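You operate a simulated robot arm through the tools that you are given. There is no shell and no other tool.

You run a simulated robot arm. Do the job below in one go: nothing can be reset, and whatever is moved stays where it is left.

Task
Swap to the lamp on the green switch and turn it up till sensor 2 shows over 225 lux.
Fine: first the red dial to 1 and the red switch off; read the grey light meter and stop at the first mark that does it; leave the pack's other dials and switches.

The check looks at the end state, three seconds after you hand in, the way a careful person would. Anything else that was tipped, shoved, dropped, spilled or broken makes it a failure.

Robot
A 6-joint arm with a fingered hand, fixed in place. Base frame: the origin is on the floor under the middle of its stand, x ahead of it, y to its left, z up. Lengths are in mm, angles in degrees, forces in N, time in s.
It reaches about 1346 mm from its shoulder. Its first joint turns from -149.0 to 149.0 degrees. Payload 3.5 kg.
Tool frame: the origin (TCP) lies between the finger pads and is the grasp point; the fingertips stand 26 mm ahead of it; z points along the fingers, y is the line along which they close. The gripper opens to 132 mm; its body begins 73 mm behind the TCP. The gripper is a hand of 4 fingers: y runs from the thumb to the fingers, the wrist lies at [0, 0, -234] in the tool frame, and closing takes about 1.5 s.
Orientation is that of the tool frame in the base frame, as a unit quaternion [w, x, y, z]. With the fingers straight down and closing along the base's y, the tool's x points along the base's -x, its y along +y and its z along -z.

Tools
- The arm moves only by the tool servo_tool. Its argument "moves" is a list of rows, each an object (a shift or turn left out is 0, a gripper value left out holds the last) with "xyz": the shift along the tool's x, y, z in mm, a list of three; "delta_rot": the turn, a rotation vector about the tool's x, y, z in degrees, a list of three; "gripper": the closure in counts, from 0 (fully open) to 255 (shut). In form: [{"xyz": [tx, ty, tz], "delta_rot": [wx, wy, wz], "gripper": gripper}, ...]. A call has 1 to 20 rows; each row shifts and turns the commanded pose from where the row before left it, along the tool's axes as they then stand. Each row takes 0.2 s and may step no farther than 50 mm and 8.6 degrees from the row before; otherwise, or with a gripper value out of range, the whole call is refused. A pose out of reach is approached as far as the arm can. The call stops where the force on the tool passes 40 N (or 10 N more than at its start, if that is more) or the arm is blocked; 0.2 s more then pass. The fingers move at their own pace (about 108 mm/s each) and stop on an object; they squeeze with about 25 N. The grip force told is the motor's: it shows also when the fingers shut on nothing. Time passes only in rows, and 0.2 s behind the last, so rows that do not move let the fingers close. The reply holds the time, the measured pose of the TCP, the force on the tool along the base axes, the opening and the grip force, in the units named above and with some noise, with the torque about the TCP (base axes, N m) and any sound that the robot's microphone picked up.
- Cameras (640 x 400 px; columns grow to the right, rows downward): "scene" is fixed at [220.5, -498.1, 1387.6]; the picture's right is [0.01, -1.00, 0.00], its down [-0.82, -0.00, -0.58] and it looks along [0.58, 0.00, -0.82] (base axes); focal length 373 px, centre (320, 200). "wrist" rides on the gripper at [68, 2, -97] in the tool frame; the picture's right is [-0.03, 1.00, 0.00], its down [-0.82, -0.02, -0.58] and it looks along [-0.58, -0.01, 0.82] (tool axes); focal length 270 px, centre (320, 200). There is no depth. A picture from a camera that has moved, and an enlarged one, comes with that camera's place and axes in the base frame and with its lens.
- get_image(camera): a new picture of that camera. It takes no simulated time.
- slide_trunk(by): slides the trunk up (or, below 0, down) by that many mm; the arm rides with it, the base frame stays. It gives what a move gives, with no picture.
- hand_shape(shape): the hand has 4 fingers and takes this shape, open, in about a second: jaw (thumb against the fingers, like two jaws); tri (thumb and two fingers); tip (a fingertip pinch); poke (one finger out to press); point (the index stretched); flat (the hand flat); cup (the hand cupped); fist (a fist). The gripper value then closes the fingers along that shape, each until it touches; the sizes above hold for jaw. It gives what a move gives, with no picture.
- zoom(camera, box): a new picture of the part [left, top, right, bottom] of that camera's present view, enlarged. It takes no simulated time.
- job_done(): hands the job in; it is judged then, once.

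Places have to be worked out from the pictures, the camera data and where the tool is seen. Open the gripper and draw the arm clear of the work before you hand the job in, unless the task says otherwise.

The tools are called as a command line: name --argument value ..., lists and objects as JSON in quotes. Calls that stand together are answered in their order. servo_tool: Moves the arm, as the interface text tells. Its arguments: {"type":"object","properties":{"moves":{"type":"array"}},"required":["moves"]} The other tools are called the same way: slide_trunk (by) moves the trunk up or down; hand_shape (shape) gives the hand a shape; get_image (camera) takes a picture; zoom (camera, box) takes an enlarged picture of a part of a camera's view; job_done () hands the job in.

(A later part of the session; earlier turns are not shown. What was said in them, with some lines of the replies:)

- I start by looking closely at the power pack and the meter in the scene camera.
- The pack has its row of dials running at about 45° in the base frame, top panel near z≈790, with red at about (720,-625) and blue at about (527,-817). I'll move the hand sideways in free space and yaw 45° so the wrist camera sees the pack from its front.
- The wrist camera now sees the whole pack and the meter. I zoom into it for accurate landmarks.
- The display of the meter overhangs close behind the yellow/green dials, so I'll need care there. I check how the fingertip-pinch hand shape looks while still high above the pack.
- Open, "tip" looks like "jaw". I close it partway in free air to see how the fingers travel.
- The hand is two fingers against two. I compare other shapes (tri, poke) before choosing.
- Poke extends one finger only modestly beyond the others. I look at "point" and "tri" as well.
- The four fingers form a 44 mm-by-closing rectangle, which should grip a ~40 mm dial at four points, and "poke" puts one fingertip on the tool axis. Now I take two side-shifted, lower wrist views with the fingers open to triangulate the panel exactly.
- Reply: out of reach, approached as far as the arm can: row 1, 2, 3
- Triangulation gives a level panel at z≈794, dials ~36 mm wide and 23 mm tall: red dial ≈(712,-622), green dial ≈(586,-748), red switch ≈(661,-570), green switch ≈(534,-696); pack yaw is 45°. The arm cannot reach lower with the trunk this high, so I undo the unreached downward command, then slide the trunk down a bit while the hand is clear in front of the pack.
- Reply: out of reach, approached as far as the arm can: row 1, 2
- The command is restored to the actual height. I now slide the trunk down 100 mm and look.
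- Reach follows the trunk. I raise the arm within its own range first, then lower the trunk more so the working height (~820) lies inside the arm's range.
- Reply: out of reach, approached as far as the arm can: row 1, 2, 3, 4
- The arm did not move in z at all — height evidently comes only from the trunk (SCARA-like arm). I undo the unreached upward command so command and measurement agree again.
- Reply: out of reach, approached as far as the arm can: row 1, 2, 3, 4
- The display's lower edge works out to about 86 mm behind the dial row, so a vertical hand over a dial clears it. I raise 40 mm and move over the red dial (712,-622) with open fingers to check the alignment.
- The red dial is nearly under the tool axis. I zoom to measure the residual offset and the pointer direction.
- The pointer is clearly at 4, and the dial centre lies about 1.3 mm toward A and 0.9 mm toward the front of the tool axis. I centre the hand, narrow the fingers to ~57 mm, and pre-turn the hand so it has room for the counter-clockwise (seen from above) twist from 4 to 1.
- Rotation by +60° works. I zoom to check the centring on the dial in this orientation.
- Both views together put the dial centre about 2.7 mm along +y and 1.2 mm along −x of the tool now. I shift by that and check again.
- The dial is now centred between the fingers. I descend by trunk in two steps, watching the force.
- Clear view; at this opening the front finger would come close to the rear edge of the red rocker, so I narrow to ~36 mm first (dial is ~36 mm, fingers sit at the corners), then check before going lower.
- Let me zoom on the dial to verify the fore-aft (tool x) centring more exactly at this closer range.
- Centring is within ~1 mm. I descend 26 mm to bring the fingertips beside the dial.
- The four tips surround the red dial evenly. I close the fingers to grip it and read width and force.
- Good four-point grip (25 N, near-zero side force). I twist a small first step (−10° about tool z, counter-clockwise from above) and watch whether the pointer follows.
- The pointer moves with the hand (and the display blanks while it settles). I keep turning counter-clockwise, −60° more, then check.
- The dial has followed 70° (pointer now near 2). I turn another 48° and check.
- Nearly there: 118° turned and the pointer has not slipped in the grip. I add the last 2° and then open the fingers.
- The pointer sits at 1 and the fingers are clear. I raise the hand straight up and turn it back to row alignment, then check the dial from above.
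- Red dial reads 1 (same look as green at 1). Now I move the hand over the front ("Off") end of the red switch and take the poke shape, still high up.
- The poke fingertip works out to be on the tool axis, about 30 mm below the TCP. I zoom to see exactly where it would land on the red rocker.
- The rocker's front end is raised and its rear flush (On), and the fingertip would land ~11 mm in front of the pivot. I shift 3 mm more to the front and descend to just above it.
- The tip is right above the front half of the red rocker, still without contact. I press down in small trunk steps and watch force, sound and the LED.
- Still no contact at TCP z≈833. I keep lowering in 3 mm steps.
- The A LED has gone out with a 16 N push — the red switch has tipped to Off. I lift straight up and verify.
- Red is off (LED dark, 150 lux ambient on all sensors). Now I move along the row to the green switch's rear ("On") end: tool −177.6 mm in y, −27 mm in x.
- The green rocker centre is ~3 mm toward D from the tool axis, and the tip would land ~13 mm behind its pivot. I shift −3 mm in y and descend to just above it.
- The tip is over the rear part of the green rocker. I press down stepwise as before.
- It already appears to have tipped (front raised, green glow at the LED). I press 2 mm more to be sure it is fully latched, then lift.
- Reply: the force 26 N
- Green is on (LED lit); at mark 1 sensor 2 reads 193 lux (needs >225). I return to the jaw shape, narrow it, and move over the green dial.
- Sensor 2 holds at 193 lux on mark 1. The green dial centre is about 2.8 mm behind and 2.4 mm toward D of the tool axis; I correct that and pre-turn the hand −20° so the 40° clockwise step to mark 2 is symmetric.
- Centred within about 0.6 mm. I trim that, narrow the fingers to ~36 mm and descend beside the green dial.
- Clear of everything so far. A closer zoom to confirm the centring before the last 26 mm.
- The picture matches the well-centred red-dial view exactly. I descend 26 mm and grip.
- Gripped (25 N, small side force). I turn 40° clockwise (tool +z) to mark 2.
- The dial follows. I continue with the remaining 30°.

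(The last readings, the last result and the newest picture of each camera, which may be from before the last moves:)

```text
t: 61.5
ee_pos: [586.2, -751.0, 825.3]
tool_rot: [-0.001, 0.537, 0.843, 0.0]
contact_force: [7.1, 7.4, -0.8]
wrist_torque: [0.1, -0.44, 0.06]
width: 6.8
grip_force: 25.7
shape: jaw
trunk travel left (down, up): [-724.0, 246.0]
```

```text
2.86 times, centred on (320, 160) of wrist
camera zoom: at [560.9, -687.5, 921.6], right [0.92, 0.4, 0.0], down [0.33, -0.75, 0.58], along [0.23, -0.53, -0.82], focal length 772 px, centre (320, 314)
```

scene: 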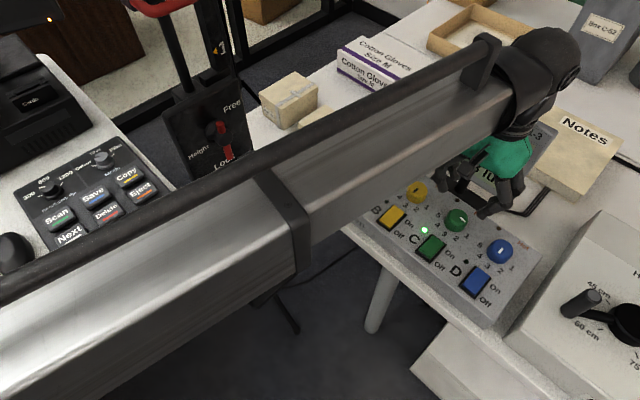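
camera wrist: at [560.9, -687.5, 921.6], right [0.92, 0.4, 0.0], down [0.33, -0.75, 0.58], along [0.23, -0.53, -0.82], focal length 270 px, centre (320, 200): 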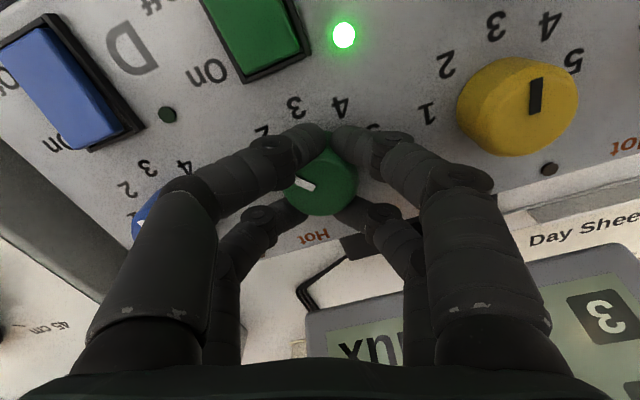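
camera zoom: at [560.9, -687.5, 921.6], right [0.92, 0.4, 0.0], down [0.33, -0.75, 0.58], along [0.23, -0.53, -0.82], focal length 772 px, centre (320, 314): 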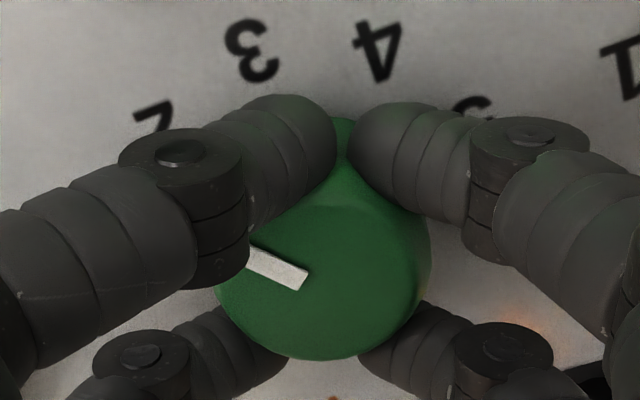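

40° turned with no slip. I open the fingers, lift straight up, and look at the dial and display.

servo_tool --moves '[{"gripper": 185}, {}, {}, {}]'

slide_trunk --by 75

servo_tool --moves '[{"delta_rot": [0, 0, -5]}, {"delta_rot": [0, 0, -5]}, {"delta_rot": [0, 0, -5]}, {"delta_rot": [0, 0, -5]}, {}, {}]'

get_image --camera "wrist"

zoom --camera "wrist" --box '[260, 60, 390, 200]'

```text
t: 62.5
ee_pos: [586.7, -749.8, 826.7]
tool_rot: [0.0, 0.536, 0.844, 0.0]
contact_force: [-0.7, 0.3, 0.6]
wrist_torque: [-0.01, 0.02, 0.02]
width: 35.9
grip_force: 0.0
shape: jaw
trunk travel left (down, up): [-724.0, 246.0]
```

```text
t: 63.7
ee_pos: [587.8, -749.7, 900.7]
tool_rot: [0.0, 0.537, 0.843, 0.0]
contact_force: [-0.3, 0.6, -0.5]
wrist_torque: [-0.03, -0.01, -0.01]
width: 36.0
grip_force: 0.0
shape: jaw
trunk travel left (down, up): [-799.0, 171.0]
```

```text
t: 65.1
ee_pos: [586.9, -749.7, 901.0]
tool_rot: [0.0, 0.383, 0.924, 0.0]
contact_force: [0.2, 0.0, -0.8]
wrist_torque: [0.01, 0.01, 0.0]
width: 36.1
grip_force: 0.1
shape: jaw
trunk travel left (down, up): [-799.0, 171.0]
```

```text
taken
camera wrist: at [540.7, -700.7, 996.5], right [0.72, 0.69, 0.0], down [0.56, -0.59, 0.58], along [0.4, -0.42, -0.82], focal length 270 px, centre (320, 200)
```

wrist: 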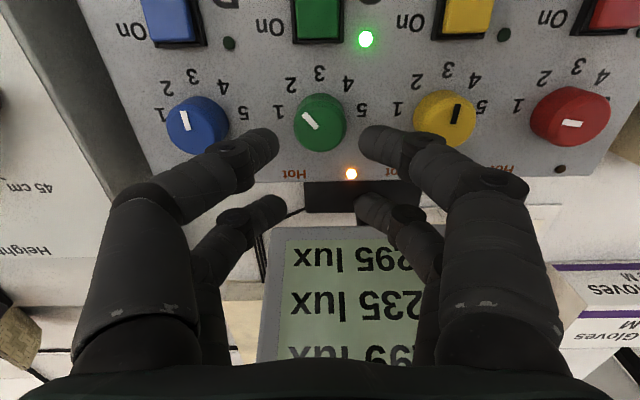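

```text
2.86 times, centred on (325, 130) of wrist
camera zoom: at [540.7, -700.7, 996.5], right [0.72, 0.69, 0.0], down [0.56, -0.59, 0.58], along [0.4, -0.42, -0.82], focal length 772 px, centre (306, 400)
```

zoom: 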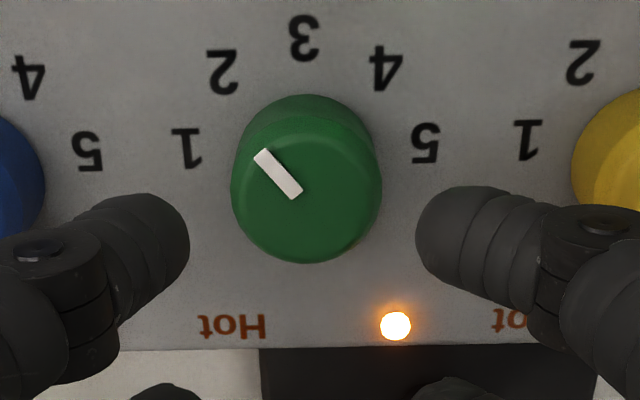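

The pointer is on 2 and sensor 2 shows 235 lux (>225), while mark 1 gave 193, so 2 is the first mark that does it. I draw the hand away to the front, raise it, and open the gripper.

servo_tool --moves '[{"xyz": [40, 0, 0]}, {"xyz": [40, 0, 0]}, {"xyz": [40, 0, 0]}, {"xyz": [40, 0, 0]}, {"xyz": [40, 0, 0]}, {}]'

slide_trunk --by 135

servo_tool --moves '[{"xyz": [0, 40, 0], "gripper": 0}, {"xyz": [0, 40, 0]}, {"xyz": [0, 40, 0]}, {"xyz": [0, 40, 0]}, {"xyz": [0, 40, 0]}, {}, {}]'

get_image --camera "scene"

get_image --camera "wrist"

```text
t: 66.5
ee_pos: [444.6, -609.0, 902.0]
tool_rot: [0.0, 0.383, 0.924, 0.0]
contact_force: [0.2, 0.4, 1.1]
wrist_torque: [0.01, 0.01, -0.01]
width: 36.0
grip_force: 0.0
shape: jaw
trunk travel left (down, up): [-799.0, 171.0]
```

```text
t: 68.1
ee_pos: [444.3, -608.4, 1036.0]
tool_rot: [-0.001, 0.383, 0.924, 0.0]
contact_force: [-0.4, -0.9, 0.2]
wrist_torque: [-0.01, 0.01, -0.02]
width: 36.0
grip_force: 0.1
shape: jaw
trunk travel left (down, up): [-934.0, 36.0]
```

```text
t: 69.7
ee_pos: [584.6, -467.0, 1036.4]
tool_rot: [0.0, 0.383, 0.924, -0.001]
contact_force: [1.4, 0.0, 0.7]
wrist_torque: [0.01, 0.02, 0.02]
width: 131.8
grip_force: 0.0
shape: jaw
trunk travel left (down, up): [-934.0, 36.0]
```

```text
taken
```

scene: 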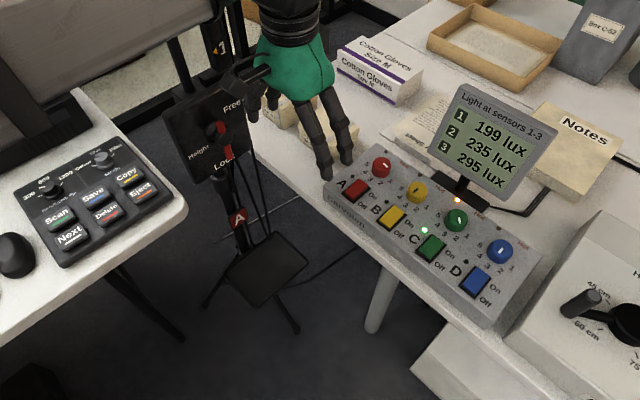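

```text
taken
camera wrist: at [539.6, -418.2, 1131.6], right [0.72, 0.69, 0.0], down [0.56, -0.59, 0.58], along [0.4, -0.42, -0.82], focal length 270 px, centre (320, 200)
```

wrist: 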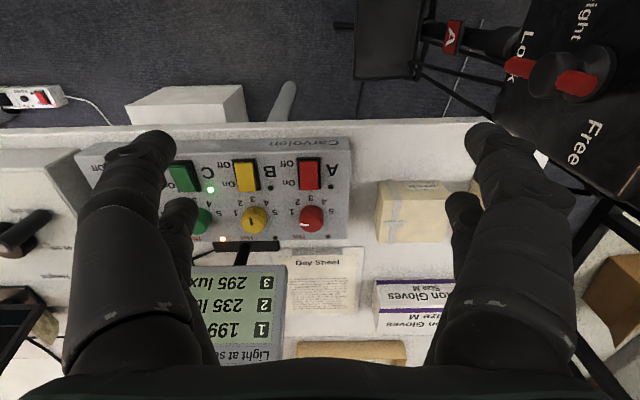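

The display reads 199 / 235 / 295 lux, sensor 2 at 235. I zoom in for a final check of all dials, switches and LEDs, and that the pack has not shifted.

zoom --camera "scene" --box '[320, 140, 560, 330]'

zoom --camera "scene" --box '[330, 140, 430, 240]'

zoom --camera "scene" --box '[400, 190, 500, 280]'

zoom --camera "scene" --box '[430, 70, 560, 200]'

```text
2.11 times, centred on (440, 235) of scene
camera zoom: at [220.5, -498.1, 1387.6], right [0.01, -1.0, 0.0], down [-0.82, 0.0, -0.58], along [0.58, 0.0, -0.82], focal length 785 px, centre (67, 126)
```

zoom: 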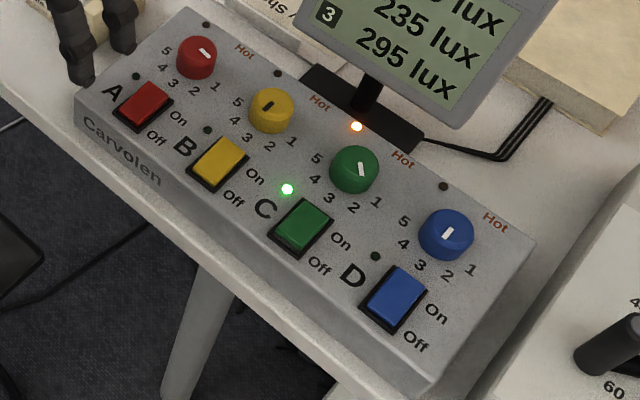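

```text
4.00 times, centred on (380, 190) of scene
camera zoom: at [220.5, -498.1, 1387.6], right [0.01, -1.0, 0.0], down [-0.82, 0.0, -0.58], along [0.58, 0.0, -0.82], focal length 1491 px, centre (80, 240)
```

zoom: 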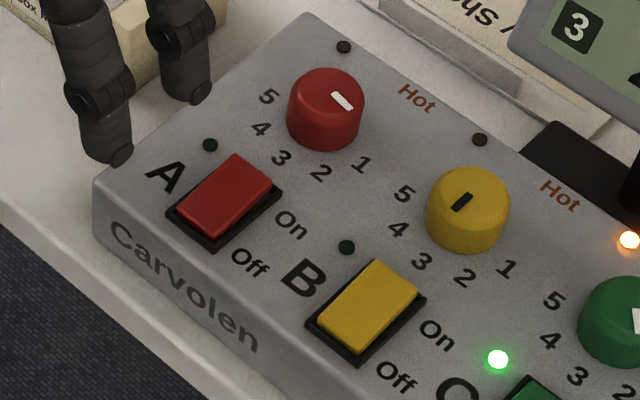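

```text
4.44 times, centred on (450, 235) of scene
camera zoom: at [220.5, -498.1, 1387.6], right [0.01, -1.0, 0.0], down [-0.82, 0.0, -0.58], along [0.58, 0.0, -0.82], focal length 1657 px, centre (-258, 44)
```

zoom: 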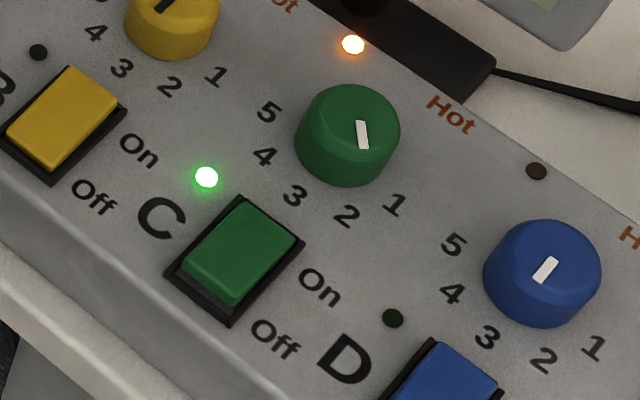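

```text
3.08 times, centred on (495, 135) of scene
camera zoom: at [220.5, -498.1, 1387.6], right [0.01, -1.0, 0.0], down [-0.82, 0.0, -0.58], along [0.58, 0.0, -0.82], focal length 1147 px, centre (-218, 400)
```

zoom: 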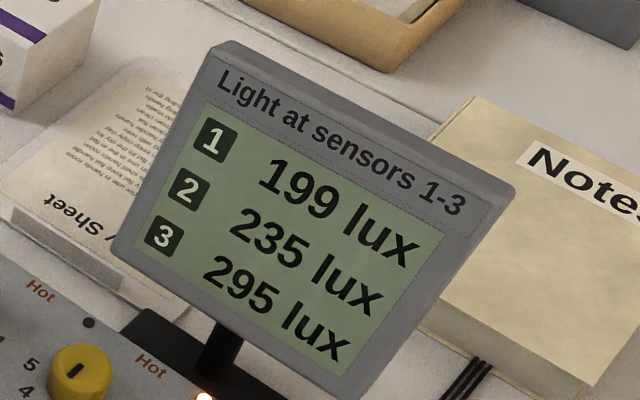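

Everything checks: red dial at 1 and its switch off, green on at mark 2 with sensor 2 at 235 lux, yellow and blue untouched, and the pack unmoved. I draw the arm back to near its starting place, then hand in.

servo_tool --moves '[{"xyz": [37, 0, 0]}, {"xyz": [37, 0, 0]}, {"xyz": [37, 0, 0]}, {"xyz": [37, 0, 0]}, {}, {}]'

get_image --camera "scene"

```text
t: 71.1
ee_pos: [483.2, -362.5, 1035.1]
tool_rot: [0.0, 0.383, 0.924, 0.0]
contact_force: [0.8, -0.7, -0.2]
wrist_torque: [-0.02, -0.03, -0.01]
width: 131.8
grip_force: 0.0
shape: jaw
trunk travel left (down, up): [-934.0, 36.0]
```

```text
taken
```

scene: 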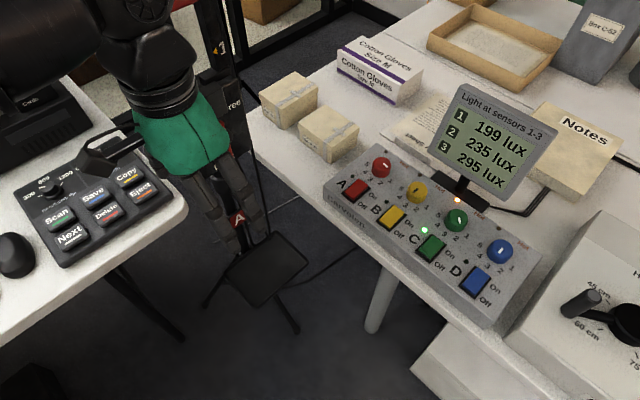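

The arm is clear with the gripper open, and the display still shows 235 lux on sensor 2. I hand in the job.

job_done

```text
The job is handed in.
```

The lamp on the green switch is now on, and sensor 2 reads 235 lux on the grey light meter, over the 225 you asked for.

- **Red lamp:** I turned its dial from 4 down to 1 first. Then I switched it off, and its LED went out.
- **Green lamp:** I switched it on at mark 1, where sensor 2 showed 193 lux. I then turned it up to mark 2, the first mark above 225.
- **Everything else:** The yellow and blue dials and switches are as they were. The pack looks unmoved in the final pictures.

The arm is back near its starting place with the gripper open, and the job is handed in.
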